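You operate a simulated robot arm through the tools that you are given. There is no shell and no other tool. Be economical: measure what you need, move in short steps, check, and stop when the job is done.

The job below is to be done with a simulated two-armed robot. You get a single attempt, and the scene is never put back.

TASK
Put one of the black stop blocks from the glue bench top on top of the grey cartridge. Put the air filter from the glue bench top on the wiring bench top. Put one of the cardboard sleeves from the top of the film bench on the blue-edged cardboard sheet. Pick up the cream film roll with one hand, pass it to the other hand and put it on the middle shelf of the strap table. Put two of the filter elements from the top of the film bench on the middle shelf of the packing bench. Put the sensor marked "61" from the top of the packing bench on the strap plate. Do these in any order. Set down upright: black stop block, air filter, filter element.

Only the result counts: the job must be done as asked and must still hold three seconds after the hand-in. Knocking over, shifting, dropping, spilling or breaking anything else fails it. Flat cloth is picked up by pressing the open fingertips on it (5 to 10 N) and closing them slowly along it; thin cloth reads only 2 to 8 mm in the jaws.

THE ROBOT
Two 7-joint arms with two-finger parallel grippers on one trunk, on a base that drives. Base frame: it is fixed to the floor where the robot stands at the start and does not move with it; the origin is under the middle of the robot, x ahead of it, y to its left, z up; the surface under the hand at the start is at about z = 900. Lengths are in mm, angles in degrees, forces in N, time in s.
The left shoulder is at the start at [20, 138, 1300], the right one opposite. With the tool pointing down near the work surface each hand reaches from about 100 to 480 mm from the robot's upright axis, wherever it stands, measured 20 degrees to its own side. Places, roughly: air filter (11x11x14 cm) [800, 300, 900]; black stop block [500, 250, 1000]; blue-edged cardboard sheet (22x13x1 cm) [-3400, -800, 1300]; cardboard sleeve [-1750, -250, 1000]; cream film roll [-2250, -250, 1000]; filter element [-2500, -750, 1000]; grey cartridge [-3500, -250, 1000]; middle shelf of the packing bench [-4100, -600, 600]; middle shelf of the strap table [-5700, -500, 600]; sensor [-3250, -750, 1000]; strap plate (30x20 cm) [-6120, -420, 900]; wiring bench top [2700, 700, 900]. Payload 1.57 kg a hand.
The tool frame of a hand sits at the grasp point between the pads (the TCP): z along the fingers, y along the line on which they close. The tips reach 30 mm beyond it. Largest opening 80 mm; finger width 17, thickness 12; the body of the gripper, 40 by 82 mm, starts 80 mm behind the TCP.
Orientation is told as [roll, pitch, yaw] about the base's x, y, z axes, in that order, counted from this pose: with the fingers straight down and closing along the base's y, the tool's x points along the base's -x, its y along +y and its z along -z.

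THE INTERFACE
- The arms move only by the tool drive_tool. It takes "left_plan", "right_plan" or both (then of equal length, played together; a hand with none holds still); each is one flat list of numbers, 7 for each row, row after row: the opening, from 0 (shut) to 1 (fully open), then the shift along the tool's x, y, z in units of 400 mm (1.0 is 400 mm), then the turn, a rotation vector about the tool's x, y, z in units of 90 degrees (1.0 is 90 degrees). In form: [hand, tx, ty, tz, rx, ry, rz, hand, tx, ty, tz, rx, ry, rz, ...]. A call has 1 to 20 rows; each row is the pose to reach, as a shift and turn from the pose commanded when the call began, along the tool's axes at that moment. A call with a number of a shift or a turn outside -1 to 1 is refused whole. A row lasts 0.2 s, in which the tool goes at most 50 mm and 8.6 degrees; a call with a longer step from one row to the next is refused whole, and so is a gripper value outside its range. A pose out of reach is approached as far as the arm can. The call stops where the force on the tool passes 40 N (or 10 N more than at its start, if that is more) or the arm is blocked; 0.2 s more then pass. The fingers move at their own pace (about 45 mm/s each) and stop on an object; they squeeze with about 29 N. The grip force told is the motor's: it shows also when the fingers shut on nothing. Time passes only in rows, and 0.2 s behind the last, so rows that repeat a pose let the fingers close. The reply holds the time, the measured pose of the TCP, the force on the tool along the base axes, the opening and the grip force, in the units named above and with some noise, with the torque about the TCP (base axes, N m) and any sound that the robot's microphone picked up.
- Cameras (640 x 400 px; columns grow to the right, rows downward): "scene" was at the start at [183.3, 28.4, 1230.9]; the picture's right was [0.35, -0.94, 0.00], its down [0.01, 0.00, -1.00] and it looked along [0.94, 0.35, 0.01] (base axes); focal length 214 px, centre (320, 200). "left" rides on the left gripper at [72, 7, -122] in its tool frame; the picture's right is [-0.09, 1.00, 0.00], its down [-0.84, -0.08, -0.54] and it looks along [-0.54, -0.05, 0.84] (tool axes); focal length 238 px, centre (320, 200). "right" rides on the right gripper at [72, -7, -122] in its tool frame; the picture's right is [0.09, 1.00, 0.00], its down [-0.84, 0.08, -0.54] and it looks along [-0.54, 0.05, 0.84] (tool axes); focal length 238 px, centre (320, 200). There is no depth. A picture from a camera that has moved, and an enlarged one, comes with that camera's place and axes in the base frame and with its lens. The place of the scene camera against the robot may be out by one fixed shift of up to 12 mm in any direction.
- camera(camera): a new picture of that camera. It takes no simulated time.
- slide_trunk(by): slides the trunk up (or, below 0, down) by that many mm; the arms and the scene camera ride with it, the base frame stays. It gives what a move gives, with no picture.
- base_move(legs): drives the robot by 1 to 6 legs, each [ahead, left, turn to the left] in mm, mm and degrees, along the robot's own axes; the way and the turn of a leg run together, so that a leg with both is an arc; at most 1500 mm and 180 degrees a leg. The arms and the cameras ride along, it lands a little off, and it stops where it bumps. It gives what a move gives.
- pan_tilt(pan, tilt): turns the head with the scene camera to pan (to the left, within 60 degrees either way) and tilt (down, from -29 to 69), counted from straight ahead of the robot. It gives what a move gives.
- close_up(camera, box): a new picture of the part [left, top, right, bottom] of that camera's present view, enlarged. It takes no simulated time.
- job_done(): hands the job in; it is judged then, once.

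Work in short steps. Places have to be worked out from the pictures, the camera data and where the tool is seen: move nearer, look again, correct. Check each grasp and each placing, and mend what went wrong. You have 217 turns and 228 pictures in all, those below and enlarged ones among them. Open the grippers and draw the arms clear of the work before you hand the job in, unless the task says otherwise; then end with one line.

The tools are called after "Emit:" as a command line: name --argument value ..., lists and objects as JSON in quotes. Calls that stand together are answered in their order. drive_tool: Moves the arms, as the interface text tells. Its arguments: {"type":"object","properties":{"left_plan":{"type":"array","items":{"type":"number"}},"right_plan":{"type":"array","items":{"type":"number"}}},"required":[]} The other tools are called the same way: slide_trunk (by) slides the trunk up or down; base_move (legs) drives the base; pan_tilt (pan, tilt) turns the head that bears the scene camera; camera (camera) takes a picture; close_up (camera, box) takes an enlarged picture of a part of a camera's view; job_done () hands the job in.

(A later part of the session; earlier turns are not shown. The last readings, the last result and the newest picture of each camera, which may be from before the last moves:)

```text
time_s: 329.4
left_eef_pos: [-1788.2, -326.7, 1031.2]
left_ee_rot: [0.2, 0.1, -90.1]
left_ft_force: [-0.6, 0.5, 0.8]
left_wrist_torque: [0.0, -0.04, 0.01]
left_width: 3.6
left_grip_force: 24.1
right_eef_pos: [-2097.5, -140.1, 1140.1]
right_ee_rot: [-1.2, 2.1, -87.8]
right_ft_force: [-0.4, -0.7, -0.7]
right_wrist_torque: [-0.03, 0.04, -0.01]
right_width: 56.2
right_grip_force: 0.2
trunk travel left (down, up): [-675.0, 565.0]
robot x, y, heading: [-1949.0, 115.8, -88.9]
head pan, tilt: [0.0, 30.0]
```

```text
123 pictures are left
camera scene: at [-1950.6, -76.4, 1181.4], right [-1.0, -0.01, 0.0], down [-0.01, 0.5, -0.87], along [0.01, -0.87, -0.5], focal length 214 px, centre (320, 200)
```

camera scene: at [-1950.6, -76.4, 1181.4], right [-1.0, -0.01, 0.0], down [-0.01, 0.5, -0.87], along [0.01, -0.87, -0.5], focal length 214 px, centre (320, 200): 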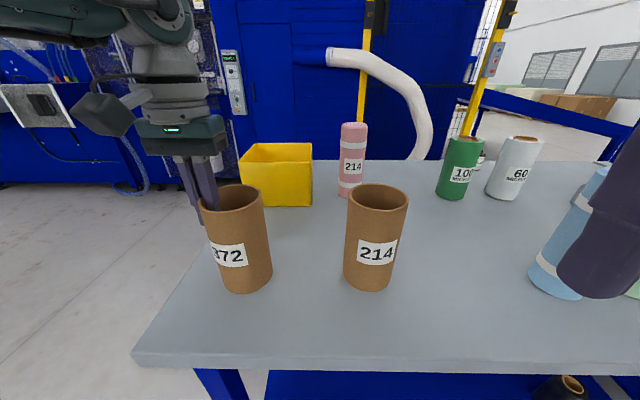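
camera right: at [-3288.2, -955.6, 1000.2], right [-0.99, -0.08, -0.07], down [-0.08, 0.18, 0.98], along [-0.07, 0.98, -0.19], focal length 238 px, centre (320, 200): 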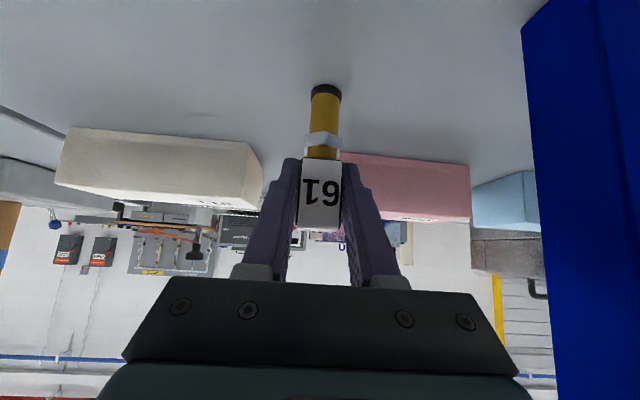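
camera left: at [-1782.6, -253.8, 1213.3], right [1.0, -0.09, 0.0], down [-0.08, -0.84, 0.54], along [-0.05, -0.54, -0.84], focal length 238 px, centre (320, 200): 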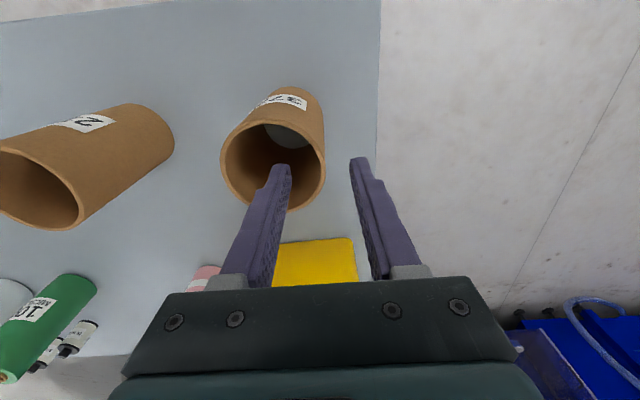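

Wall gripped (3.6 mm). I lift it 150 mm, back away, and drive round the +x end of the film bench to the rear.

Emit:
drive_tool --left_plan '[0, 0, 0, -0.06, 0, 0, 0, 0, 0, 0, -0.15, 0, 0, 0, 0, 0, 0, -0.24, 0, 0, 0, 0, 0.05, 0, -0.31, 0, 0, 0, 0, 0.1, 0, -0.34, 0, 0, 0]'

Emit:
base_move --legs '[[-350, 0, -1], [0, 900, 0], [1500, 0, 0], [450, 0, 0], [0, 0, 180]]'

Emit:
pan_tilt --pan 40 --tilt 15

Emit:
camera --camera "scene"

```text
time_s: 330.6
left_eef_pos: [-1788.8, -286.5, 1167.9]
left_ee_rot: [0.1, -0.1, -90.1]
left_ft_force: [0.4, 0.1, -1.4]
left_wrist_torque: [0.03, -0.02, 0.0]
left_width: 3.4
left_grip_force: 24.3
right_eef_pos: [-2097.3, -140.2, 1139.7]
right_ee_rot: [-1.1, 2.1, -87.9]
right_ft_force: [-0.1, 0.2, 0.9]
right_wrist_torque: [0.04, 0.02, -0.01]
right_width: 56.1
right_grip_force: 0.1
trunk travel left (down, up): [-675.0, 565.0]
robot x, y, heading: [-1955.9, 118.8, -89.1]
head pan, tilt: [0.0, 30.0]
```

```text
time_s: 353.9
left_eef_pos: [-1171.0, -1085.1, 1166.0]
left_ee_rot: [0.1, 0.0, 89.3]
left_ft_force: [-0.2, 0.2, -1.5]
left_wrist_torque: [0.0, 0.03, 0.0]
left_width: 2.9
left_grip_force: 24.6
right_eef_pos: [-862.5, -1234.4, 1139.5]
right_ee_rot: [-1.2, 2.1, 91.7]
right_ft_force: [-0.2, 1.0, 0.2]
right_wrist_torque: [0.0, 0.02, -0.01]
right_width: 56.1
right_grip_force: 0.1
trunk travel left (down, up): [-675.0, 565.0]
robot x, y, heading: [-1010.4, -1489.6, 90.4]
head pan, tilt: [0.0, 30.0]
```

```text
time_s: 355.0
left_eef_pos: [-1172.0, -1086.2, 1166.7]
left_ee_rot: [0.1, 0.0, 89.4]
left_ft_force: [-0.4, -0.2, -2.1]
left_wrist_torque: [0.0, 0.05, 0.02]
left_width: 3.0
left_grip_force: 24.0
right_eef_pos: [-863.4, -1235.9, 1139.7]
right_ee_rot: [-1.2, 2.1, 91.6]
right_ft_force: [0.0, -0.9, 0.6]
right_wrist_torque: [0.0, 0.0, 0.0]
right_width: 56.0
right_grip_force: 0.1
trunk travel left (down, up): [-675.0, 565.0]
robot x, y, heading: [-1010.8, -1491.3, 90.3]
head pan, tilt: [40.0, 15.0]
```

```text
122 pictures are left
camera scene: at [-1071.7, -1321.7, 1205.6], right [0.76, 0.65, 0.0], down [0.17, -0.2, -0.97], along [-0.62, 0.74, -0.26], focal length 214 px, centre (320, 200)
```

scene: 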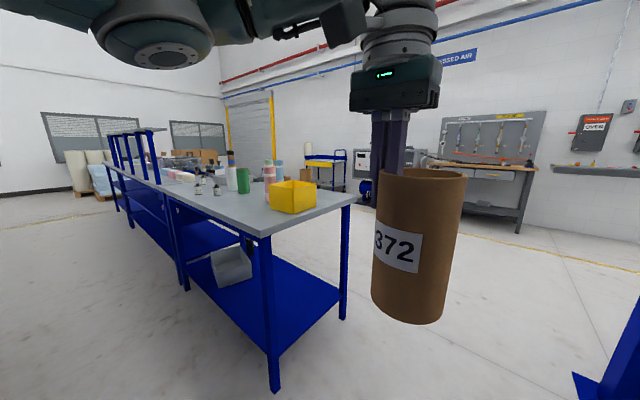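

I continue along the rear corridor to the packing bench and raise the trunk to look onto the upper shelf.

Emit:
base_move --legs '[[0, 1500, -0.3], [0, 700, 0]]'

Emit:
slide_trunk --by 330

Emit:
pan_tilt --pan 5 --tilt 20

Emit:
camera --camera "scene"

```text
time_s: 365.8
left_eef_pos: [-3350.3, -1046.6, 1166.8]
left_ee_rot: [0.1, 0.0, 88.1]
left_ft_force: [0.5, -0.9, -1.0]
left_wrist_torque: [0.05, 0.01, 0.01]
left_width: 3.2
left_grip_force: 24.3
right_eef_pos: [-3046.0, -1202.8, 1139.7]
right_ee_rot: [-1.1, 2.1, 90.2]
right_ft_force: [0.2, -1.6, -0.4]
right_wrist_torque: [0.03, 0.02, 0.01]
right_width: 56.0
right_grip_force: 0.1
trunk travel left (down, up): [-675.0, 565.0]
robot x, y, heading: [-3194.5, -1455.5, 89.2]
head pan, tilt: [40.0, 15.0]
```

```text
time_s: 369.1
left_eef_pos: [-3350.4, -1047.5, 1498.2]
left_ee_rot: [0.0, -0.1, 88.1]
left_ft_force: [-0.1, 0.2, -1.0]
left_wrist_torque: [0.01, 0.03, -0.01]
left_width: 3.2
left_grip_force: 24.0
right_eef_pos: [-3045.4, -1203.0, 1469.3]
right_ee_rot: [-1.1, 2.1, 90.3]
right_ft_force: [1.1, 0.1, 0.1]
right_wrist_torque: [-0.03, -0.02, 0.0]
right_width: 56.1
right_grip_force: 0.0
trunk travel left (down, up): [-1005.0, 235.0]
robot x, y, heading: [-3201.7, -1452.6, 88.9]
head pan, tilt: [40.0, 15.0]
```

```text
time_s: 370.1
left_eef_pos: [-3349.3, -1047.1, 1497.9]
left_ee_rot: [0.2, -0.2, 88.1]
left_ft_force: [-0.3, -1.3, -1.5]
left_wrist_torque: [0.0, 0.02, -0.04]
left_width: 3.5
left_grip_force: 24.4
right_eef_pos: [-3045.9, -1201.9, 1469.8]
right_ee_rot: [-1.1, 2.0, 90.4]
right_ft_force: [-0.2, 0.0, -0.5]
right_wrist_torque: [0.01, 0.02, -0.01]
right_width: 56.0
right_grip_force: 0.2
trunk travel left (down, up): [-1005.0, 235.0]
robot x, y, heading: [-3196.2, -1452.7, 88.9]
head pan, tilt: [5.0, 20.0]
```

```text
121 pictures are left
camera scene: at [-3204.1, -1264.4, 1527.5], right [1.0, 0.07, 0.0], down [0.02, -0.34, -0.94], along [-0.07, 0.94, -0.34], focal length 214 px, centre (320, 200)
```

scene: 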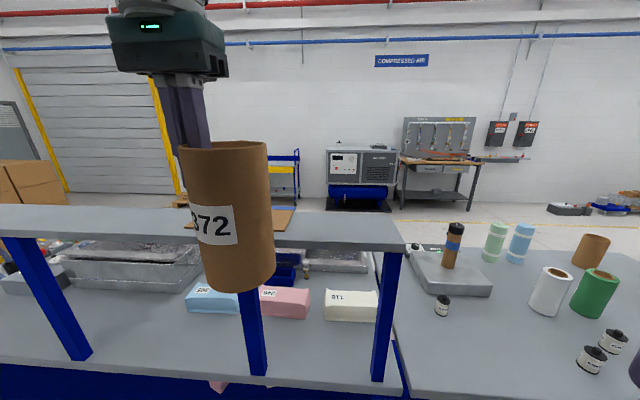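

I see the sheet partly hidden behind the sleeve. I zoom on it.

Emit:
close_up --camera "scene" --box '[140, 180, 340, 260]'

Emit:
camera --camera "left"

```text
3.20 times, centred on (240, 220) of scene
camera zoom: at [-3204.1, -1264.4, 1527.5], right [1.0, 0.07, 0.0], down [0.02, -0.34, -0.94], along [-0.07, 0.94, -0.34], focal length 686 px, centre (576, 136)
```

zoom: 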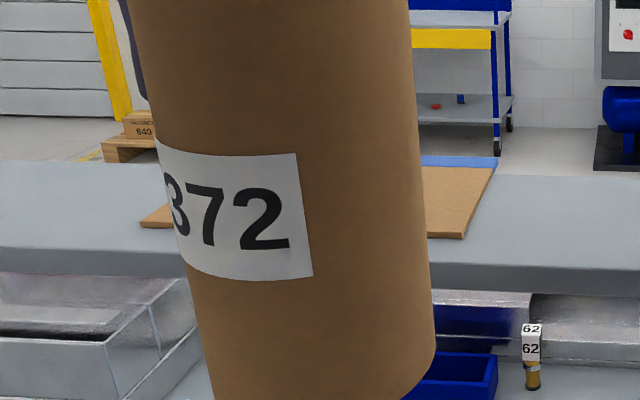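

```text
119 pictures are left
camera left: at [-3358.8, -1118.2, 1619.1], right [-0.99, 0.13, 0.0], down [0.11, 0.83, 0.54], along [0.07, 0.54, -0.84], focal length 238 px, centre (320, 200)
```

left: 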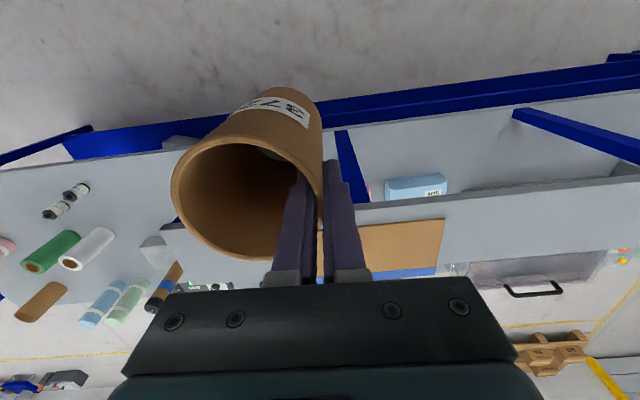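

The sheet spans x -3535…-3313, y -855…-712 (centre [-3424,-784]). I drive so the sleeve hangs over its centre.

Emit:
base_move --legs '[[257, 112, 0.9]]'

Emit:
camera --camera "left"

Emit:
pan_tilt --pan 25 --tilt 35

Emit:
camera --camera "scene"

```text
time_s: 372.0
left_eef_pos: [-3463.2, -800.7, 1496.8]
left_ee_rot: [0.1, 0.1, 88.9]
left_ft_force: [-0.1, 0.9, -0.9]
left_wrist_torque: [-0.01, 0.04, -0.01]
left_width: 3.1
left_grip_force: 24.6
right_eef_pos: [-3158.7, -952.7, 1469.8]
right_ee_rot: [-1.1, 2.1, 91.1]
right_ft_force: [-0.7, -0.5, 0.0]
right_wrist_torque: [-0.04, -0.03, 0.0]
right_width: 56.0
right_grip_force: 0.2
trunk travel left (down, up): [-1005.0, 235.0]
robot x, y, heading: [-3309.0, -1206.5, 89.8]
head pan, tilt: [5.0, 20.0]
```

```text
118 pictures are left
camera left: at [-3471.9, -872.5, 1619.1], right [-0.99, 0.11, 0.0], down [0.1, 0.83, 0.54], along [0.06, 0.54, -0.84], focal length 238 px, centre (320, 200)
```

left: 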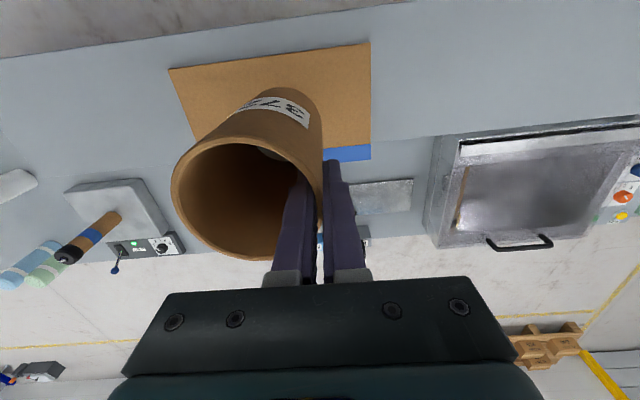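

```text
time_s: 372.8
left_eef_pos: [-3463.8, -801.2, 1497.1]
left_ee_rot: [0.1, 0.0, 88.9]
left_ft_force: [0.2, -0.7, -0.7]
left_wrist_torque: [0.02, 0.03, 0.0]
left_width: 3.1
left_grip_force: 23.9
right_eef_pos: [-3157.2, -952.5, 1468.4]
right_ee_rot: [-1.2, 2.2, 91.1]
right_ft_force: [0.8, -0.3, -0.6]
right_wrist_torque: [0.01, -0.01, 0.0]
right_width: 56.0
right_grip_force: 0.0
trunk travel left (down, up): [-1005.0, 235.0]
robot x, y, heading: [-3307.3, -1208.6, 89.8]
head pan, tilt: [25.0, 35.0]
```

```text
117 pictures are left
camera scene: at [-3344.3, -1029.4, 1503.6], right [0.91, 0.42, 0.0], down [0.24, -0.52, -0.82], along [-0.34, 0.74, -0.57], focal length 214 px, centre (320, 200)
```

scene: 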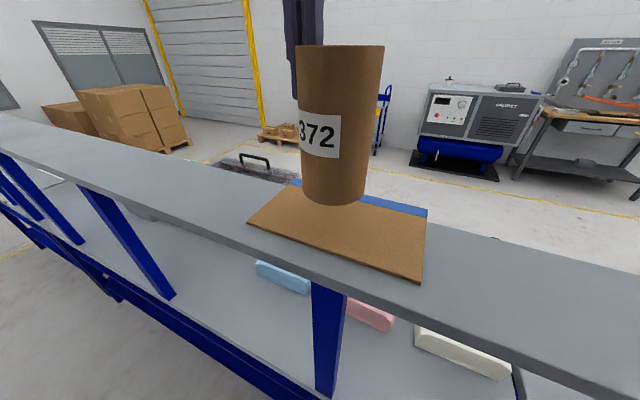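

The sleeve is centred over the sheet. I lower it to near contact, then in small steps.

Emit:
drive_tool --left_plan '[0, 0, 0, 0.05, 0, 0, 0, 0, 0, 0, 0.1, 0, 0, 0, 0, 0, 0, 0.115, 0, 0, 0, 0, 0, 0, 0.125, 0, 0, 0, 0, 0, 0, 0.132, 0, 0, 0, 0, 0, 0, 0.138, 0, 0, 0]'

Emit:
camera --camera "scene"

```text
time_s: 374.2
left_eef_pos: [-3464.0, -799.8, 1443.3]
left_ee_rot: [0.1, -0.2, 88.9]
left_ft_force: [0.3, -1.9, 23.8]
left_wrist_torque: [-0.17, -0.48, -0.02]
left_width: 3.3
left_grip_force: 24.5
right_eef_pos: [-3157.2, -952.1, 1471.0]
right_ee_rot: [-1.1, 2.1, 91.1]
right_ft_force: [-0.7, -0.4, -0.5]
right_wrist_torque: [0.0, -0.01, 0.03]
right_width: 55.9
right_grip_force: 0.1
trunk travel left (down, up): [-1005.0, 235.0]
robot x, y, heading: [-3310.8, -1209.3, 89.6]
head pan, tilt: [25.0, 35.0]
```

```text
116 pictures are left
camera scene: at [-3344.6, -1028.8, 1504.0], right [0.91, 0.42, 0.0], down [0.24, -0.52, -0.82], along [-0.34, 0.74, -0.57], focal length 214 px, centre (320, 200)
```

scene: 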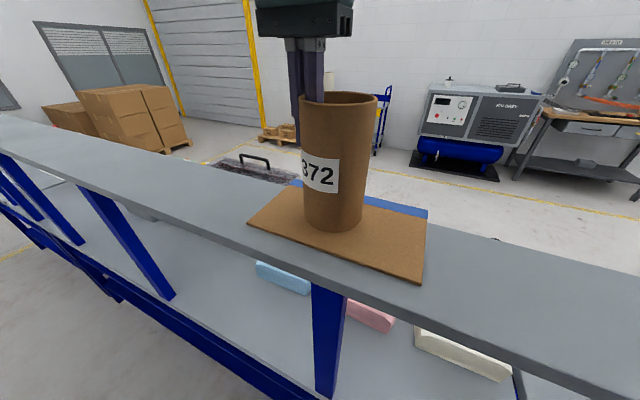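

Contact (24 N) and the sleeve stands on the sheet. I ease up, open and raise the fingers out.

Emit:
drive_tool --left_plan '[0, 0, 0, -0.003, 0, 0, 0, 0.2, 0, 0, -0.003, 0, 0, 0, 0.4, 0, 0, -0.003, 0, 0, 0, 0.4, 0, 0, -0.003, 0, 0, 0, 0.4, 0, 0, -0.06, 0, 0, 0, 0.4, 0, 0, -0.13, 0, 0, 0, 0.4, 0, 0, -0.19, 0, 0, 0]'

Emit:
camera --camera "scene"

```text
time_s: 375.8
left_eef_pos: [-3466.7, -803.1, 1509.1]
left_ee_rot: [0.3, 1.4, 89.1]
left_ft_force: [0.5, -0.5, 0.2]
left_wrist_torque: [0.0, 0.0, 0.03]
left_width: 32.1
left_grip_force: 0.1
right_eef_pos: [-3157.2, -952.7, 1469.9]
right_ee_rot: [-1.2, 2.2, 91.1]
right_ft_force: [-0.5, -0.1, -0.6]
right_wrist_torque: [0.0, 0.01, 0.01]
right_width: 56.0
right_grip_force: 0.2
trunk travel left (down, up): [-1005.0, 235.0]
robot x, y, heading: [-3306.8, -1206.0, 89.8]
head pan, tilt: [25.0, 35.0]
```

```text
115 pictures are left
camera scene: at [-3344.4, -1029.4, 1503.6], right [0.91, 0.42, 0.0], down [0.24, -0.52, -0.82], along [-0.34, 0.74, -0.57], focal length 214 px, centre (320, 200)
```

scene: 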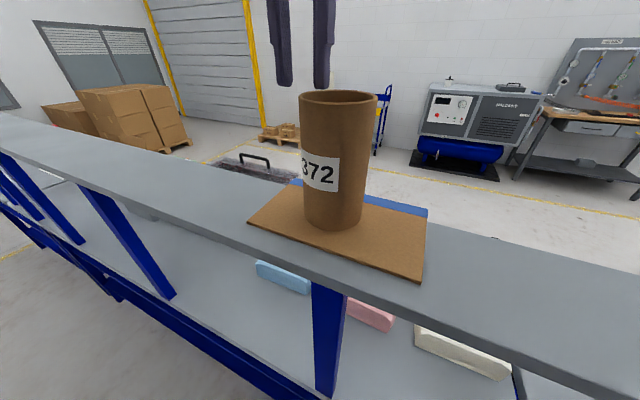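

Sleeve stands free on the sheet. I raise the trunk a little for clearance, back out, and lower to working height.

Emit:
slide_trunk --by 40

Emit:
base_move --legs '[[-300, 0, 0], [0, -1000, 0]]'

Emit:
slide_trunk --by -370

Emit:
pan_tilt --pan 0 --tilt 30

Emit:
camera --camera "scene"

```text
time_s: 376.6
left_eef_pos: [-3465.2, -802.5, 1549.4]
left_ee_rot: [0.1, 1.1, 89.2]
left_ft_force: [-0.1, -0.8, 0.2]
left_wrist_torque: [-0.03, 0.0, -0.01]
left_width: 32.2
left_grip_force: 0.0
right_eef_pos: [-3157.9, -952.6, 1510.1]
right_ee_rot: [-1.3, 2.2, 91.1]
right_ft_force: [0.1, 0.6, 0.0]
right_wrist_torque: [0.01, 0.0, 0.03]
right_width: 56.1
right_grip_force: 0.0
trunk travel left (down, up): [-1045.0, 195.0]
robot x, y, heading: [-3305.9, -1207.4, 89.8]
head pan, tilt: [25.0, 35.0]
```

```text
time_s: 383.4
left_eef_pos: [-2481.3, -1100.8, 1550.5]
left_ee_rot: [0.2, 1.2, 89.8]
left_ft_force: [0.0, -0.7, 0.6]
left_wrist_torque: [-0.01, 0.0, 0.01]
left_width: 32.0
left_grip_force: 0.1
right_eef_pos: [-2172.0, -1244.8, 1510.6]
right_ee_rot: [-1.2, 2.3, 92.0]
right_ft_force: [0.7, -0.3, 1.5]
right_wrist_torque: [-0.01, -0.01, -0.04]
right_width: 56.0
right_grip_force: 0.1
trunk travel left (down, up): [-1045.0, 195.0]
robot x, y, heading: [-2317.4, -1498.9, 90.9]
head pan, tilt: [25.0, 35.0]
```

```text
time_s: 387.0
left_eef_pos: [-2481.3, -1100.9, 1178.0]
left_ee_rot: [0.1, 1.3, 89.8]
left_ft_force: [0.2, 0.4, -0.5]
left_wrist_torque: [-0.01, 0.0, -0.03]
left_width: 31.8
left_grip_force: 0.1
right_eef_pos: [-2173.0, -1245.3, 1140.3]
right_ee_rot: [-1.2, 2.2, 92.0]
right_ft_force: [0.4, 0.0, 0.2]
right_wrist_torque: [-0.01, 0.04, 0.01]
right_width: 56.1
right_grip_force: 0.0
trunk travel left (down, up): [-675.0, 565.0]
robot x, y, heading: [-2321.7, -1499.9, 90.4]
head pan, tilt: [25.0, 35.0]
```

```text
time_s: 387.9
left_eef_pos: [-2481.3, -1100.9, 1179.1]
left_ee_rot: [0.2, 1.5, 89.8]
left_ft_force: [0.1, -0.5, -0.1]
left_wrist_torque: [-0.02, 0.05, 0.01]
left_width: 31.9
left_grip_force: 0.0
right_eef_pos: [-2171.8, -1245.5, 1139.3]
right_ee_rot: [-1.2, 2.2, 91.9]
right_ft_force: [-0.1, 0.6, -0.1]
right_wrist_torque: [0.0, 0.01, 0.0]
right_width: 55.9
right_grip_force: 0.1
trunk travel left (down, up): [-675.0, 565.0]
robot x, y, heading: [-2318.5, -1500.0, 90.6]
head pan, tilt: [0.0, 30.0]
```

```text
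114 pictures are left
camera scene: at [-2320.8, -1313.7, 1181.4], right [1.0, 0.01, 0.0], down [0.01, -0.5, -0.87], along [-0.01, 0.87, -0.5], focal length 214 px, centre (320, 200)
```

scene: 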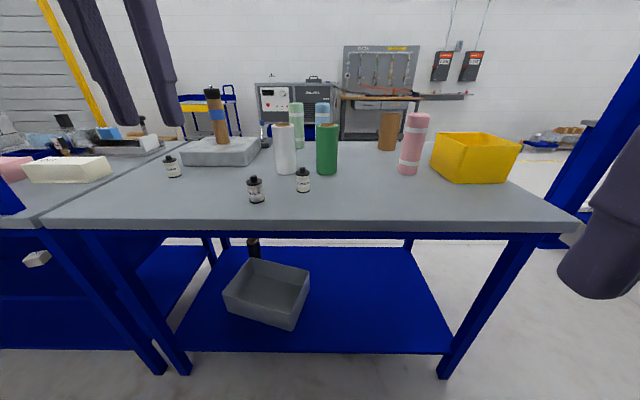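

Three small capped cylinders stand near the rear edge. I zoom to identify them.

Emit:
close_up --camera "scene" --box '[220, 150, 340, 225]'

Emit:
close_up --camera "scene" --box '[120, 70, 280, 200]'

```text
5.33 times, centred on (280, 188) of scene
camera zoom: at [-2320.8, -1313.7, 1181.4], right [1.0, 0.01, 0.0], down [0.01, -0.5, -0.87], along [-0.01, 0.87, -0.5], focal length 1144 px, centre (533, 267)
```

zoom: 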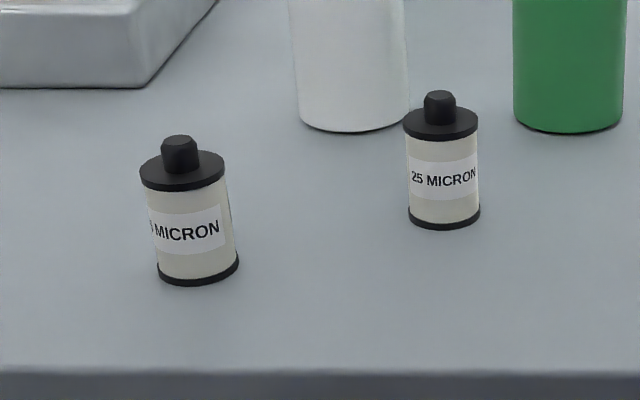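

```text
3.08 times, centred on (200, 135) of scene
camera zoom: at [-2320.8, -1313.7, 1181.4], right [1.0, 0.01, 0.0], down [0.01, -0.5, -0.87], along [-0.01, 0.87, -0.5], focal length 660 px, centre (689, 400)
```

zoom: 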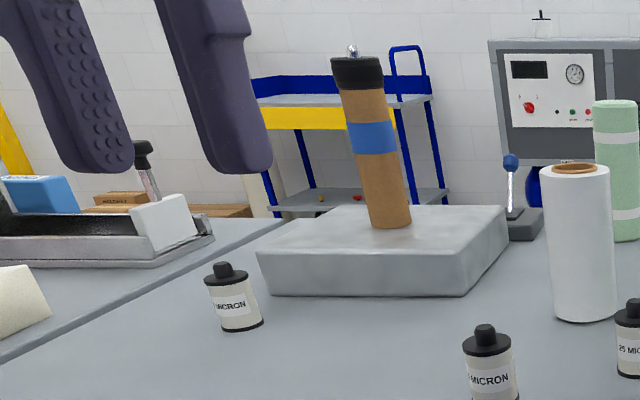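

Three filter elements; A at ≈[-2488,-833], B at ≈[-2374,-777]; body ≈40 mm across, ≈74 tall. I tilt the right hand forward as for the sensor, and drive toward A.

Emit:
drive_tool --right_plan '[0.75, -0.04, 0, -0.01, 0, -0.077, 0, 0.75, -0.08, 0, -0.02, 0, -0.154, 0, 0.75, -0.12, 0, -0.03, 0, -0.231, 0, 0.75, -0.16, 0, -0.04, 0, -0.309, 0, 0.75, -0.2, 0, -0.05, 0, -0.386, 0, 0.75, -0.24, 0, -0.06, 0, -0.463, 0, 0.75, -0.28, 0, -0.06, 0, -0.54, 0]'

Emit:
base_move --legs '[[170, 312, -0.6]]'

Emit:
camera --camera "right"

Emit:
camera --camera "scene"

```text
time_s: 389.5
left_eef_pos: [-2481.3, -1100.6, 1178.7]
left_ee_rot: [0.1, 1.3, 89.8]
left_ft_force: [-0.1, -0.3, -1.0]
left_wrist_torque: [0.0, -0.01, 0.04]
left_width: 31.9
left_grip_force: 0.1
right_eef_pos: [-2176.3, -1132.7, 1159.8]
right_ee_rot: [-1.8, -46.5, 93.3]
right_ft_force: [-0.3, -0.6, 0.1]
right_wrist_torque: [0.03, -0.02, -0.02]
right_width: 60.1
right_grip_force: 0.0
trunk travel left (down, up): [-675.0, 565.0]
robot x, y, heading: [-2317.7, -1500.6, 90.8]
head pan, tilt: [0.0, 30.0]
```

```text
time_s: 391.8
left_eef_pos: [-2786.3, -929.4, 1179.1]
left_ee_rot: [0.2, 1.4, 89.3]
left_ft_force: [0.4, 0.5, 0.2]
left_wrist_torque: [-0.01, -0.01, 0.0]
left_width: 32.4
left_grip_force: 0.1
right_eef_pos: [-2483.0, -964.2, 1159.9]
right_ee_rot: [-1.8, -46.5, 92.7]
right_ft_force: [-0.3, 0.2, -0.4]
right_wrist_torque: [-0.01, 0.0, 0.01]
right_width: 59.9
right_grip_force: 0.1
trunk travel left (down, up): [-675.0, 565.0]
robot x, y, heading: [-2627.6, -1333.2, 89.9]
head pan, tilt: [0.0, 30.0]
```

```text
111 pictures are left
camera right: at [-2473.9, -1101.9, 1191.6], right [-0.99, -0.09, -0.09], down [-0.1, 0.18, 0.98], along [-0.07, 0.98, -0.19], focal length 238 px, centre (320, 200)
```

right: 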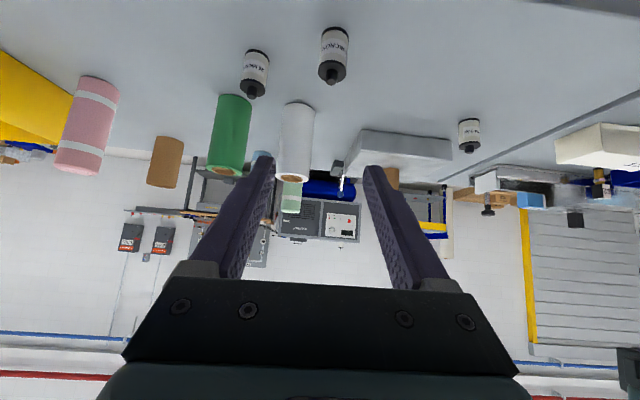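

```text
110 pictures are left
camera scene: at [-2628.8, -1143.9, 1181.4], right [1.0, 0.0, 0.0], down [0.0, -0.5, -0.87], along [0.0, 0.87, -0.5], focal length 214 px, centre (320, 200)
```

scene: 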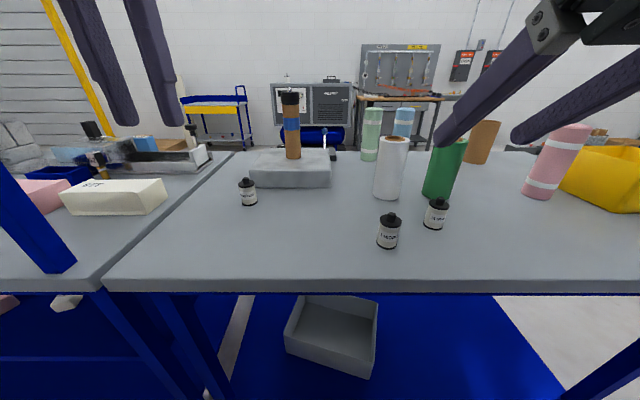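

Both views agree on A ≈[-2495,-823]. I go to a pregrasp 70 mm short of it.

Emit:
drive_tool --right_plan '[0.75, 0.034, 0.002, 0.093, 0, 0, 0, 0.75, 0.067, 0.004, 0.187, 0, 0, 0, 0.75, 0.1, 0.006, 0.28, 0, 0, 0, 0.75, 0.134, 0.008, 0.374, 0, 0, 0, 0.75, 0.167, 0.01, 0.4675, 0, 0, 0, 0.75, 0.167, 0.01, 0.4675, 0, 0, 0]'

Emit:
camera --camera "right"

```text
time_s: 393.2
left_eef_pos: [-2787.2, -929.3, 1178.2]
left_ee_rot: [0.2, 1.5, 89.3]
left_ft_force: [-0.2, -0.1, -0.2]
left_wrist_torque: [0.0, -0.01, -0.04]
left_width: 31.8
left_grip_force: 0.0
right_eef_pos: [-2487.1, -877.6, 981.0]
right_ee_rot: [-1.8, -46.4, 92.7]
right_ft_force: [-0.6, -0.2, 0.7]
right_wrist_torque: [0.0, 0.0, -0.01]
right_width: 59.9
right_grip_force: 0.1
trunk travel left (down, up): [-675.0, 565.0]
robot x, y, heading: [-2627.7, -1336.9, 89.9]
head pan, tilt: [0.0, 30.0]
```

```text
109 pictures are left
camera right: at [-2477.1, -1015.4, 1013.1], right [-0.99, -0.09, -0.09], down [-0.1, 0.18, 0.98], along [-0.07, 0.98, -0.19], focal length 238 px, centre (320, 200)
```

right: 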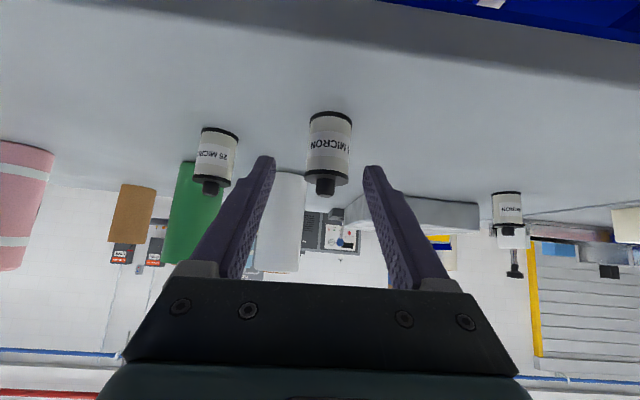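

I advance the remaining 74 mm onto the element and close.

Emit:
drive_tool --right_plan '[0.75, -0.005, 0.014, 0.06, 0, 0, 0, 0.75, -0.01, 0.014, 0.12, 0, 0, 0, 0.75, -0.015, 0.014, 0.184, 0, 0, 0, 0.6, -0.015, 0.014, 0.184, 0, 0, 0, 0.3, -0.015, 0.014, 0.184, 0, 0, 0, 0, -0.015, 0.014, 0.184, 0, 0, 0, 0, -0.015, 0.014, 0.184, 0, 0, 0]'

Emit:
camera --camera "right"

```text
time_s: 394.8
left_eef_pos: [-2787.6, -928.6, 1179.5]
left_ee_rot: [0.2, 1.3, 89.3]
left_ft_force: [-0.3, 0.1, 0.0]
left_wrist_torque: [-0.03, 0.02, 0.0]
left_width: 31.8
left_grip_force: 0.1
right_eef_pos: [-2491.3, -818.0, 935.9]
right_ee_rot: [-1.7, -46.5, 92.6]
right_ft_force: [0.3, 0.8, 0.6]
right_wrist_torque: [0.04, -0.01, -0.03]
right_width: 37.8
right_grip_force: 28.5
trunk travel left (down, up): [-675.0, 565.0]
robot x, y, heading: [-2631.4, -1332.4, 89.9]
head pan, tilt: [0.0, 30.0]
```

```text
108 pictures are left
camera right: at [-2483.2, -955.6, 967.1], right [-0.99, -0.09, -0.09], down [-0.1, 0.18, 0.98], along [-0.07, 0.98, -0.19], focal length 238 px, centre (320, 200)
```

right: 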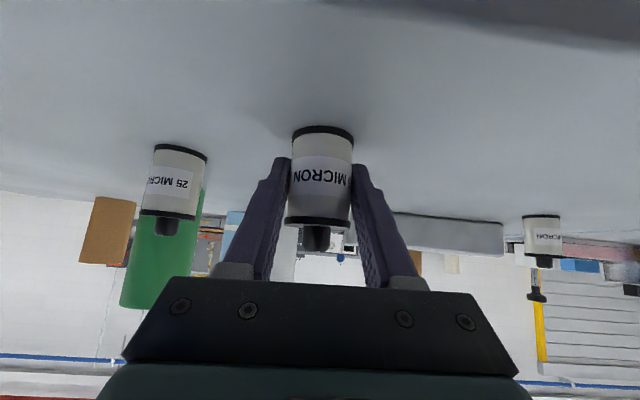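

Element gripped (37.8 mm). I lift it 60 mm, back out, move behind the packing bench and lower the trunk toward the middle shelf.

Emit:
drive_tool --right_plan '[0, -0.03, 0, -0.03, 0, 0, 0, 0, -0.07, 0, -0.066, 0, 0, 0, 0, -0.109, 0, -0.103, 0, 0, 0]'

Emit:
base_move --legs '[[-280, 0, 0], [0, 760, 0]]'

Emit:
slide_trunk --by -340

Emit:
pan_tilt --pan -10 --tilt 20

Emit:
camera --camera "scene"

```text
time_s: 395.6
left_eef_pos: [-2786.8, -928.8, 1178.7]
left_ee_rot: [0.3, 1.4, 89.2]
left_ft_force: [0.2, -0.9, -0.5]
left_wrist_torque: [0.01, -0.03, 0.01]
left_width: 31.9
left_grip_force: 0.0
right_eef_pos: [-2494.0, -815.7, 996.3]
right_ee_rot: [-1.7, -46.4, 92.7]
right_ft_force: [0.3, -0.7, -0.4]
right_wrist_torque: [0.0, -0.02, -0.01]
right_width: 37.9
right_grip_force: 29.0
trunk travel left (down, up): [-675.0, 565.0]
robot x, y, heading: [-2628.4, -1331.3, 90.4]
head pan, tilt: [0.0, 30.0]
```

```text
time_s: 401.2
left_eef_pos: [-3547.8, -1210.3, 1179.9]
left_ee_rot: [0.2, 1.4, 89.7]
left_ft_force: [-0.2, -0.4, 0.1]
left_wrist_torque: [-0.02, 0.06, 0.0]
left_width: 32.2
left_grip_force: 0.1
right_eef_pos: [-3256.2, -1097.1, 996.7]
right_ee_rot: [-1.6, -46.4, 93.1]
right_ft_force: [0.5, 0.4, 0.0]
right_wrist_torque: [0.01, -0.02, 0.0]
right_width: 37.8
right_grip_force: 29.0
trunk travel left (down, up): [-675.0, 565.0]
robot x, y, heading: [-3387.2, -1612.6, 90.0]
head pan, tilt: [0.0, 30.0]
```

```text
time_s: 404.6
left_eef_pos: [-3547.2, -1210.5, 839.7]
left_ee_rot: [0.2, 1.4, 89.5]
left_ft_force: [0.0, 1.1, 0.0]
left_wrist_torque: [0.01, -0.01, -0.02]
left_width: 32.3
left_grip_force: 0.1
right_eef_pos: [-3255.5, -1097.8, 657.1]
right_ee_rot: [-1.7, -46.4, 93.1]
right_ft_force: [-0.1, -0.5, -1.1]
right_wrist_torque: [0.0, 0.01, 0.0]
right_width: 38.1
right_grip_force: 29.1
trunk travel left (down, up): [-335.0, 905.0]
robot x, y, heading: [-3385.4, -1613.6, 90.4]
head pan, tilt: [0.0, 30.0]
```

```text
time_s: 405.3
left_eef_pos: [-3549.3, -1210.9, 838.3]
left_ee_rot: [0.2, 1.4, 89.6]
left_ft_force: [-0.2, 0.0, 0.2]
left_wrist_torque: [0.0, -0.02, 0.0]
left_width: 32.1
left_grip_force: 0.1
right_eef_pos: [-3256.6, -1096.7, 656.6]
right_ee_rot: [-1.7, -46.5, 93.0]
right_ft_force: [-0.3, 0.5, -0.5]
right_wrist_torque: [0.01, 0.02, -0.01]
right_width: 37.6
right_grip_force: 29.0
trunk travel left (down, up): [-335.0, 905.0]
robot x, y, heading: [-3388.1, -1613.4, 90.6]
head pan, tilt: [-10.0, 20.0]
```

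```text
107 pictures are left
camera scene: at [-3372.7, -1423.3, 857.4], right [0.99, -0.17, 0.0], down [-0.06, -0.34, -0.94], along [0.16, 0.93, -0.34], focal length 214 px, centre (320, 200)
```

scene: 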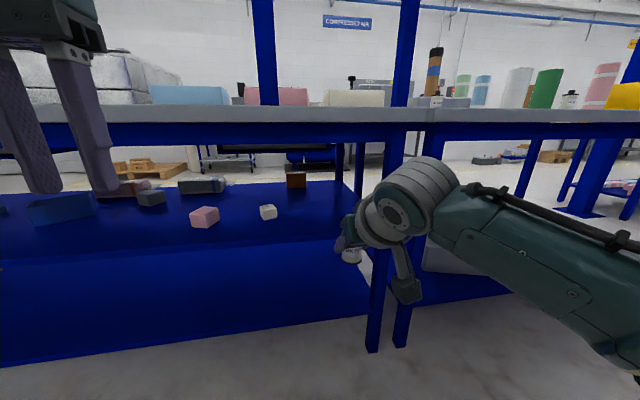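

I zoom on the middle shelf to find its rear edge and a free spot.

Emit:
close_up --camera "scene" --box '[140, 120, 420, 300]'

```text
2.22 times, centred on (280, 210) of scene
camera zoom: at [-3372.7, -1423.3, 857.4], right [0.99, -0.17, 0.0], down [-0.06, -0.34, -0.94], along [0.16, 0.93, -0.34], focal length 477 px, centre (409, 178)
```

zoom: 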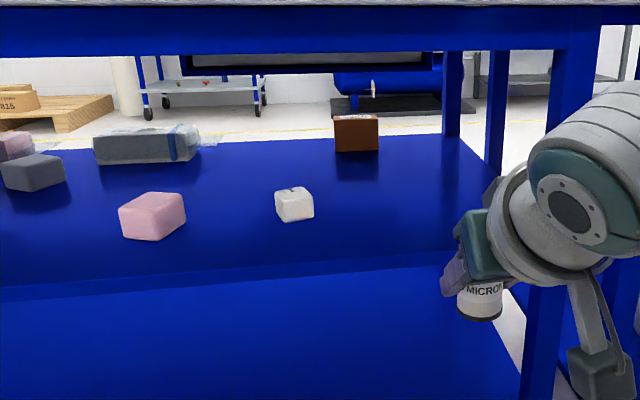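

The shelf near x≈-3256 is free, edge y≈-903, z≈565. I tuck the left hand back and drive the element in to y≈-850.

Emit:
drive_tool --left_plan '[0.4, 0.09, 0, 0, 0, 0, 0, 0.4, 0.18, 0, 0, 0, 0, 0, 0.4, 0.27, 0, 0, 0, 0, 0]'

Emit:
base_move --legs '[[247, 0, -0.5]]'

Emit:
camera --camera "scene"

Emit:
camera --camera "right"

```text
time_s: 406.3
left_eef_pos: [-3558.0, -1330.4, 816.4]
left_ee_rot: [3.7, 7.2, 90.8]
left_ft_force: [0.4, 0.1, -1.2]
left_wrist_torque: [0.02, -0.01, -0.03]
left_width: 31.8
left_grip_force: 0.1
right_eef_pos: [-3255.9, -1096.2, 657.1]
right_ee_rot: [-1.7, -46.4, 93.0]
right_ft_force: [0.0, -0.1, -0.4]
right_wrist_torque: [-0.02, -0.02, -0.01]
right_width: 37.8
right_grip_force: 28.9
trunk travel left (down, up): [-335.0, 905.0]
robot x, y, heading: [-3386.4, -1613.2, 90.4]
head pan, tilt: [-10.0, 20.0]
stopped in row 3 (left hand): the arm was blocked; the commanded pose is now the measured one
```

```text
time_s: 408.1
left_eef_pos: [-3556.1, -1084.4, 815.3]
left_ee_rot: [3.6, 6.9, 90.3]
left_ft_force: [0.2, -0.2, 0.1]
left_wrist_torque: [0.01, 0.0, 0.0]
left_width: 31.9
left_grip_force: 0.2
right_eef_pos: [-3251.9, -853.5, 657.3]
right_ee_rot: [-1.7, -46.4, 92.4]
right_ft_force: [0.3, 1.0, 0.3]
right_wrist_torque: [0.0, -0.01, -0.01]
right_width: 37.7
right_grip_force: 29.3
trunk travel left (down, up): [-335.0, 905.0]
robot x, y, heading: [-3387.8, -1368.8, 89.8]
head pan, tilt: [-10.0, 20.0]
```

```text
105 pictures are left
camera scene: at [-3371.6, -1177.7, 857.5], right [0.98, -0.18, 0.0], down [-0.06, -0.34, -0.94], along [0.16, 0.93, -0.34], focal length 214 px, centre (320, 200)
```

scene: 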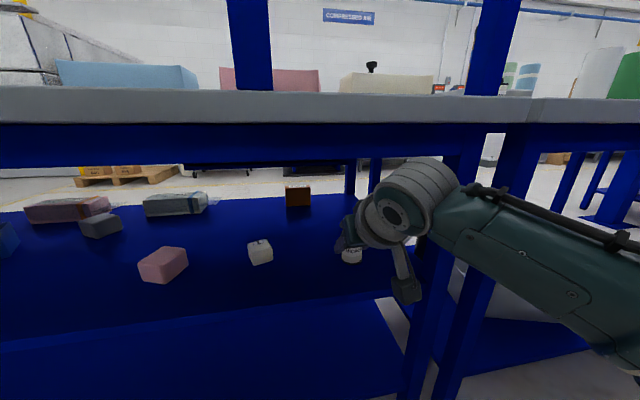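

```text
104 pictures are left
camera right: at [-3243.1, -990.5, 688.6], right [-0.99, -0.08, -0.09], down [-0.1, 0.18, 0.98], along [-0.07, 0.98, -0.19], focal length 238 px, centre (320, 200)
```

right: 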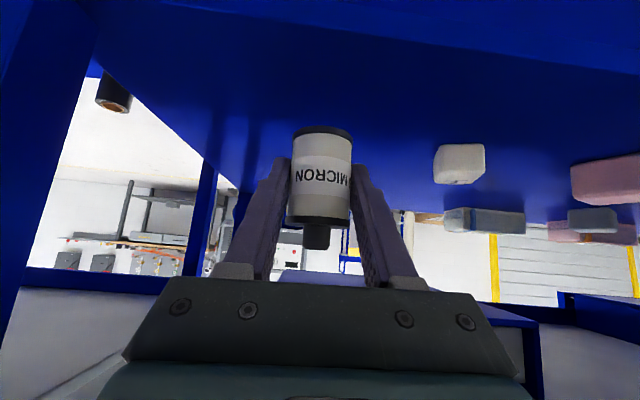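

I zoom into both views to fix the shelf's rear edge relative to the element.

Emit:
close_up --camera "right" --box '[180, 0, 500, 200]'

Emit:
close_up --camera "scene" --box '[240, 180, 440, 340]'

```text
2.00 times, centred on (340, 100) of right
camera zoom: at [-3243.1, -990.5, 688.6], right [-0.99, -0.08, -0.09], down [-0.1, 0.18, 0.98], along [-0.07, 0.98, -0.19], focal length 477 px, centre (280, 400)
```

zoom: 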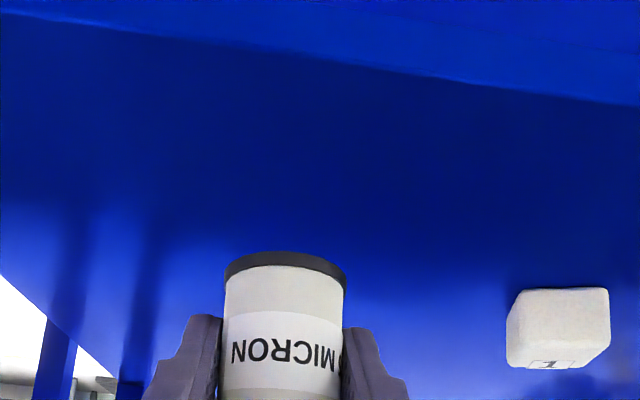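

```text
2.50 times, centred on (340, 260) of scene
camera zoom: at [-3371.6, -1177.7, 857.5], right [0.98, -0.18, 0.0], down [-0.06, -0.34, -0.94], along [0.16, 0.93, -0.34], focal length 536 px, centre (270, 50)
```

zoom: 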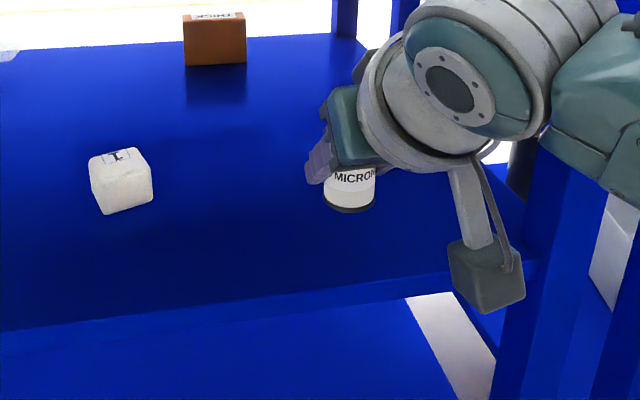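

The element is only ~25 mm inside the edge. I go 40 mm deeper, then lower 45 mm.

Emit:
base_move --legs '[[40, 0, 0]]'

Emit:
slide_trunk --by -42

Emit:
close_up --camera "scene" --box '[240, 140, 440, 300]'

```text
time_s: 409.0
left_eef_pos: [-3554.2, -1041.8, 816.1]
left_ee_rot: [3.7, 7.1, 90.4]
left_ft_force: [-0.4, -0.1, 0.4]
left_wrist_torque: [-0.02, -0.01, 0.02]
left_width: 31.9
left_grip_force: 0.2
right_eef_pos: [-3251.8, -811.8, 656.2]
right_ee_rot: [-1.8, -46.4, 92.5]
right_ft_force: [-0.5, 0.0, -1.7]
right_wrist_torque: [-0.02, -0.01, -0.01]
right_width: 37.8
right_grip_force: 29.2
trunk travel left (down, up): [-335.0, 905.0]
robot x, y, heading: [-3388.8, -1328.7, 90.1]
head pan, tilt: [-10.0, 20.0]
```

```text
time_s: 409.8
left_eef_pos: [-3556.0, -1043.6, 772.9]
left_ee_rot: [3.7, 7.2, 90.3]
left_ft_force: [-1.0, 0.1, 0.0]
left_wrist_torque: [0.03, 0.0, -0.02]
left_width: 31.9
left_grip_force: 0.1
right_eef_pos: [-3251.5, -812.2, 614.3]
right_ee_rot: [-1.7, -46.4, 92.4]
right_ft_force: [0.1, -0.2, -0.5]
right_wrist_torque: [-0.02, 0.0, 0.03]
right_width: 37.8
right_grip_force: 29.0
trunk travel left (down, up): [-293.0, 947.0]
robot x, y, heading: [-3386.6, -1324.6, 89.9]
head pan, tilt: [-10.0, 20.0]
```

```text
2.50 times, centred on (340, 220) of scene
camera zoom: at [-3371.5, -1137.3, 815.4], right [0.98, -0.18, 0.0], down [-0.06, -0.34, -0.94], along [0.16, 0.93, -0.34], focal length 536 px, centre (270, 150)
```

zoom: 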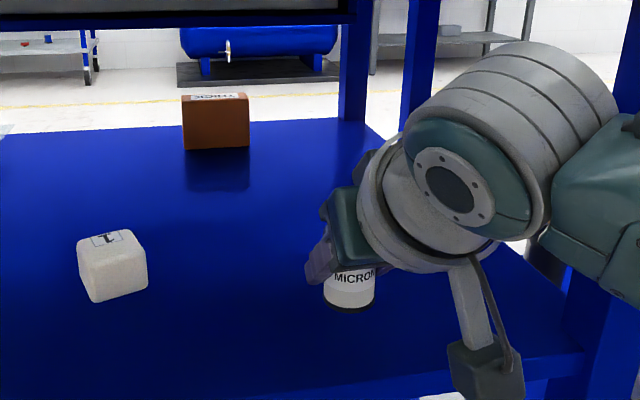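

Well inside the shelf. I lower in small steps to contact.

Emit:
drive_tool --right_plan '[0, 0.007, 0, 0.007, 0, 0, 0, 0, 0.014, 0, 0.0135, 0, 0, 0, 0, 0.021, 0, 0.02, 0, 0, 0, 0, 0.025, 0, 0.024, 0, 0, 0]'

```text
time_s: 410.8
left_eef_pos: [-3555.2, -1043.4, 774.3]
left_ee_rot: [3.6, 7.1, 90.3]
left_ft_force: [0.1, -0.7, 0.2]
left_wrist_torque: [0.01, 0.01, 0.0]
left_width: 32.2
left_grip_force: 0.1
right_eef_pos: [-3250.7, -812.1, 600.3]
right_ee_rot: [-1.7, -46.4, 92.5]
right_ft_force: [0.0, 0.3, -0.3]
right_wrist_torque: [-0.04, 0.01, 0.01]
right_width: 37.8
right_grip_force: 29.0
trunk travel left (down, up): [-293.0, 947.0]
robot x, y, heading: [-3387.9, -1326.9, 89.9]
head pan, tilt: [-10.0, 20.0]
```

Emit:
drive_tool --right_plan '[0, 0.005, 0, 0.0048, 0, 0, 0, 0, 0.01, 0, 0.0096, 0, 0, 0, 0, 0.015, 0, 0.0144, 0, 0, 0, 0, 0.018, 0, 0.017, 0, 0, 0]'

```text
time_s: 411.8
left_eef_pos: [-3555.6, -1042.3, 773.2]
left_ee_rot: [3.7, 7.0, 90.3]
left_ft_force: [0.4, -0.7, -1.0]
left_wrist_torque: [-0.02, 0.0, -0.02]
left_width: 32.2
left_grip_force: 0.0
right_eef_pos: [-3251.5, -812.7, 590.5]
right_ee_rot: [-1.8, -46.4, 92.5]
right_ft_force: [0.1, -0.3, -0.2]
right_wrist_torque: [0.03, 0.02, 0.01]
right_width: 37.6
right_grip_force: 29.3
trunk travel left (down, up): [-293.0, 947.0]
robot x, y, heading: [-3389.0, -1327.4, 89.8]
head pan, tilt: [-10.0, 20.0]
```

Emit:
drive_tool --right_plan '[0, 0.004, 0, 0.0038, 0, 0, 0, 0, 0.008, 0, 0.0076, 0, 0, 0, 0, 0.012, 0, 0.0114, 0, 0, 0, 0, 0.016, 0, 0.0152, 0, 0, 0, 0, 0.02, 0, 0.019, 0, 0, 0]'

Emit:
close_up --camera "right" --box '[180, 0, 500, 200]'

```text
time_s: 413.0
left_eef_pos: [-3555.0, -1041.0, 773.5]
left_ee_rot: [3.7, 6.9, 90.2]
left_ft_force: [-0.4, 0.2, 0.4]
left_wrist_torque: [0.02, -0.02, 0.0]
left_width: 32.3
left_grip_force: 0.1
right_eef_pos: [-3250.5, -808.6, 583.6]
right_ee_rot: [-1.6, -46.9, 92.6]
right_ft_force: [-1.2, -7.3, 24.2]
right_wrist_torque: [0.21, 0.37, 0.12]
right_width: 38.1
right_grip_force: 28.7
trunk travel left (down, up): [-293.0, 947.0]
robot x, y, heading: [-3390.7, -1328.0, 90.1]
head pan, tilt: [-10.0, 20.0]
```

```text
2.00 times, centred on (340, 100) of right
camera zoom: at [-3242.2, -947.4, 613.9], right [-0.99, -0.09, -0.09], down [-0.1, 0.17, 0.98], along [-0.07, 0.98, -0.18], focal length 477 px, centre (280, 400)
```

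zoom: 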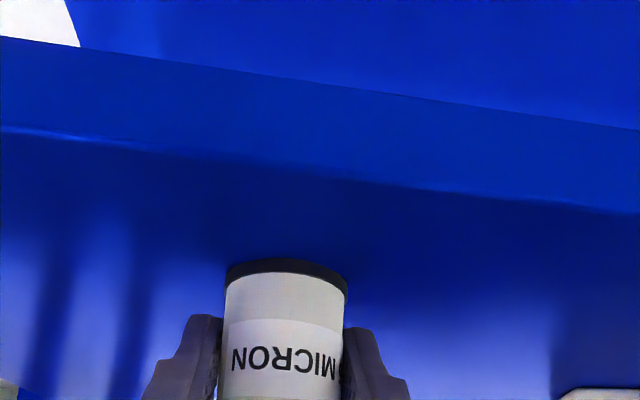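

Contact (24 N). I ease up, open, and withdraw along the finger direction.

Emit:
drive_tool --right_plan '[0, -0.005, 0, -0.005, 0, 0, 0, 0.5, -0.005, 0, -0.005, 0, 0, 0, 0.62, -0.005, 0, -0.005, 0, 0, 0, 0.75, -0.005, 0, -0.005, 0, 0, 0, 0.75, -0.005, 0, -0.06, 0, 0, 0, 0.75, -0.005, 0, -0.13, 0, 0, 0, 0.75, -0.005, 0, -0.2, 0, 0, 0]'

Emit:
base_move --legs '[[-240, 0, 0]]'

Emit:
camera --camera "scene"

```text
time_s: 414.6
left_eef_pos: [-3555.4, -1044.3, 772.8]
left_ee_rot: [3.7, 7.2, 90.3]
left_ft_force: [0.5, 0.2, -0.5]
left_wrist_torque: [0.03, 0.02, -0.01]
left_width: 32.0
left_grip_force: 0.0
right_eef_pos: [-3251.7, -869.2, 635.9]
right_ee_rot: [-1.8, -46.3, 92.5]
right_ft_force: [0.5, -0.2, -0.1]
right_wrist_torque: [0.0, -0.03, -0.03]
right_width: 59.9
right_grip_force: 0.0
trunk travel left (down, up): [-293.0, 947.0]
robot x, y, heading: [-3389.0, -1325.5, 89.8]
head pan, tilt: [-10.0, 20.0]
```

```text
time_s: 416.4
left_eef_pos: [-3555.9, -1277.9, 773.4]
left_ee_rot: [3.7, 7.1, 90.1]
left_ft_force: [0.5, -0.1, -0.4]
left_wrist_torque: [-0.01, 0.02, 0.0]
left_width: 32.1
left_grip_force: 0.0
right_eef_pos: [-3251.1, -1104.1, 635.0]
right_ee_rot: [-1.8, -46.4, 92.5]
right_ft_force: [0.0, -0.5, 0.5]
right_wrist_torque: [0.01, -0.03, 0.01]
right_width: 60.0
right_grip_force: 0.1
trunk travel left (down, up): [-293.0, 947.0]
robot x, y, heading: [-3386.9, -1564.5, 89.7]
head pan, tilt: [-10.0, 20.0]
```

```text
99 pictures are left
camera scene: at [-3371.8, -1371.8, 815.4], right [0.98, -0.18, 0.0], down [-0.06, -0.34, -0.94], along [0.17, 0.93, -0.34], focal length 214 px, centre (320, 200)
```

scene: 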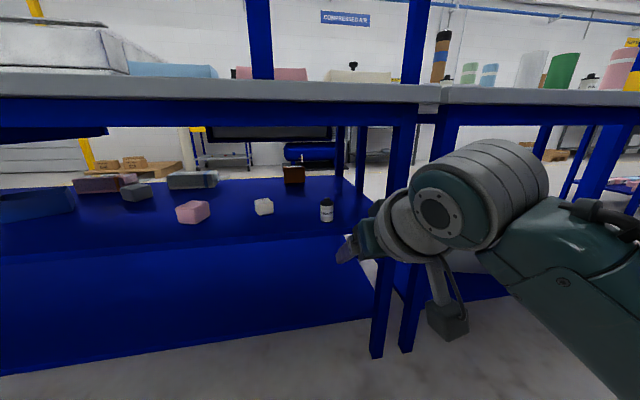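

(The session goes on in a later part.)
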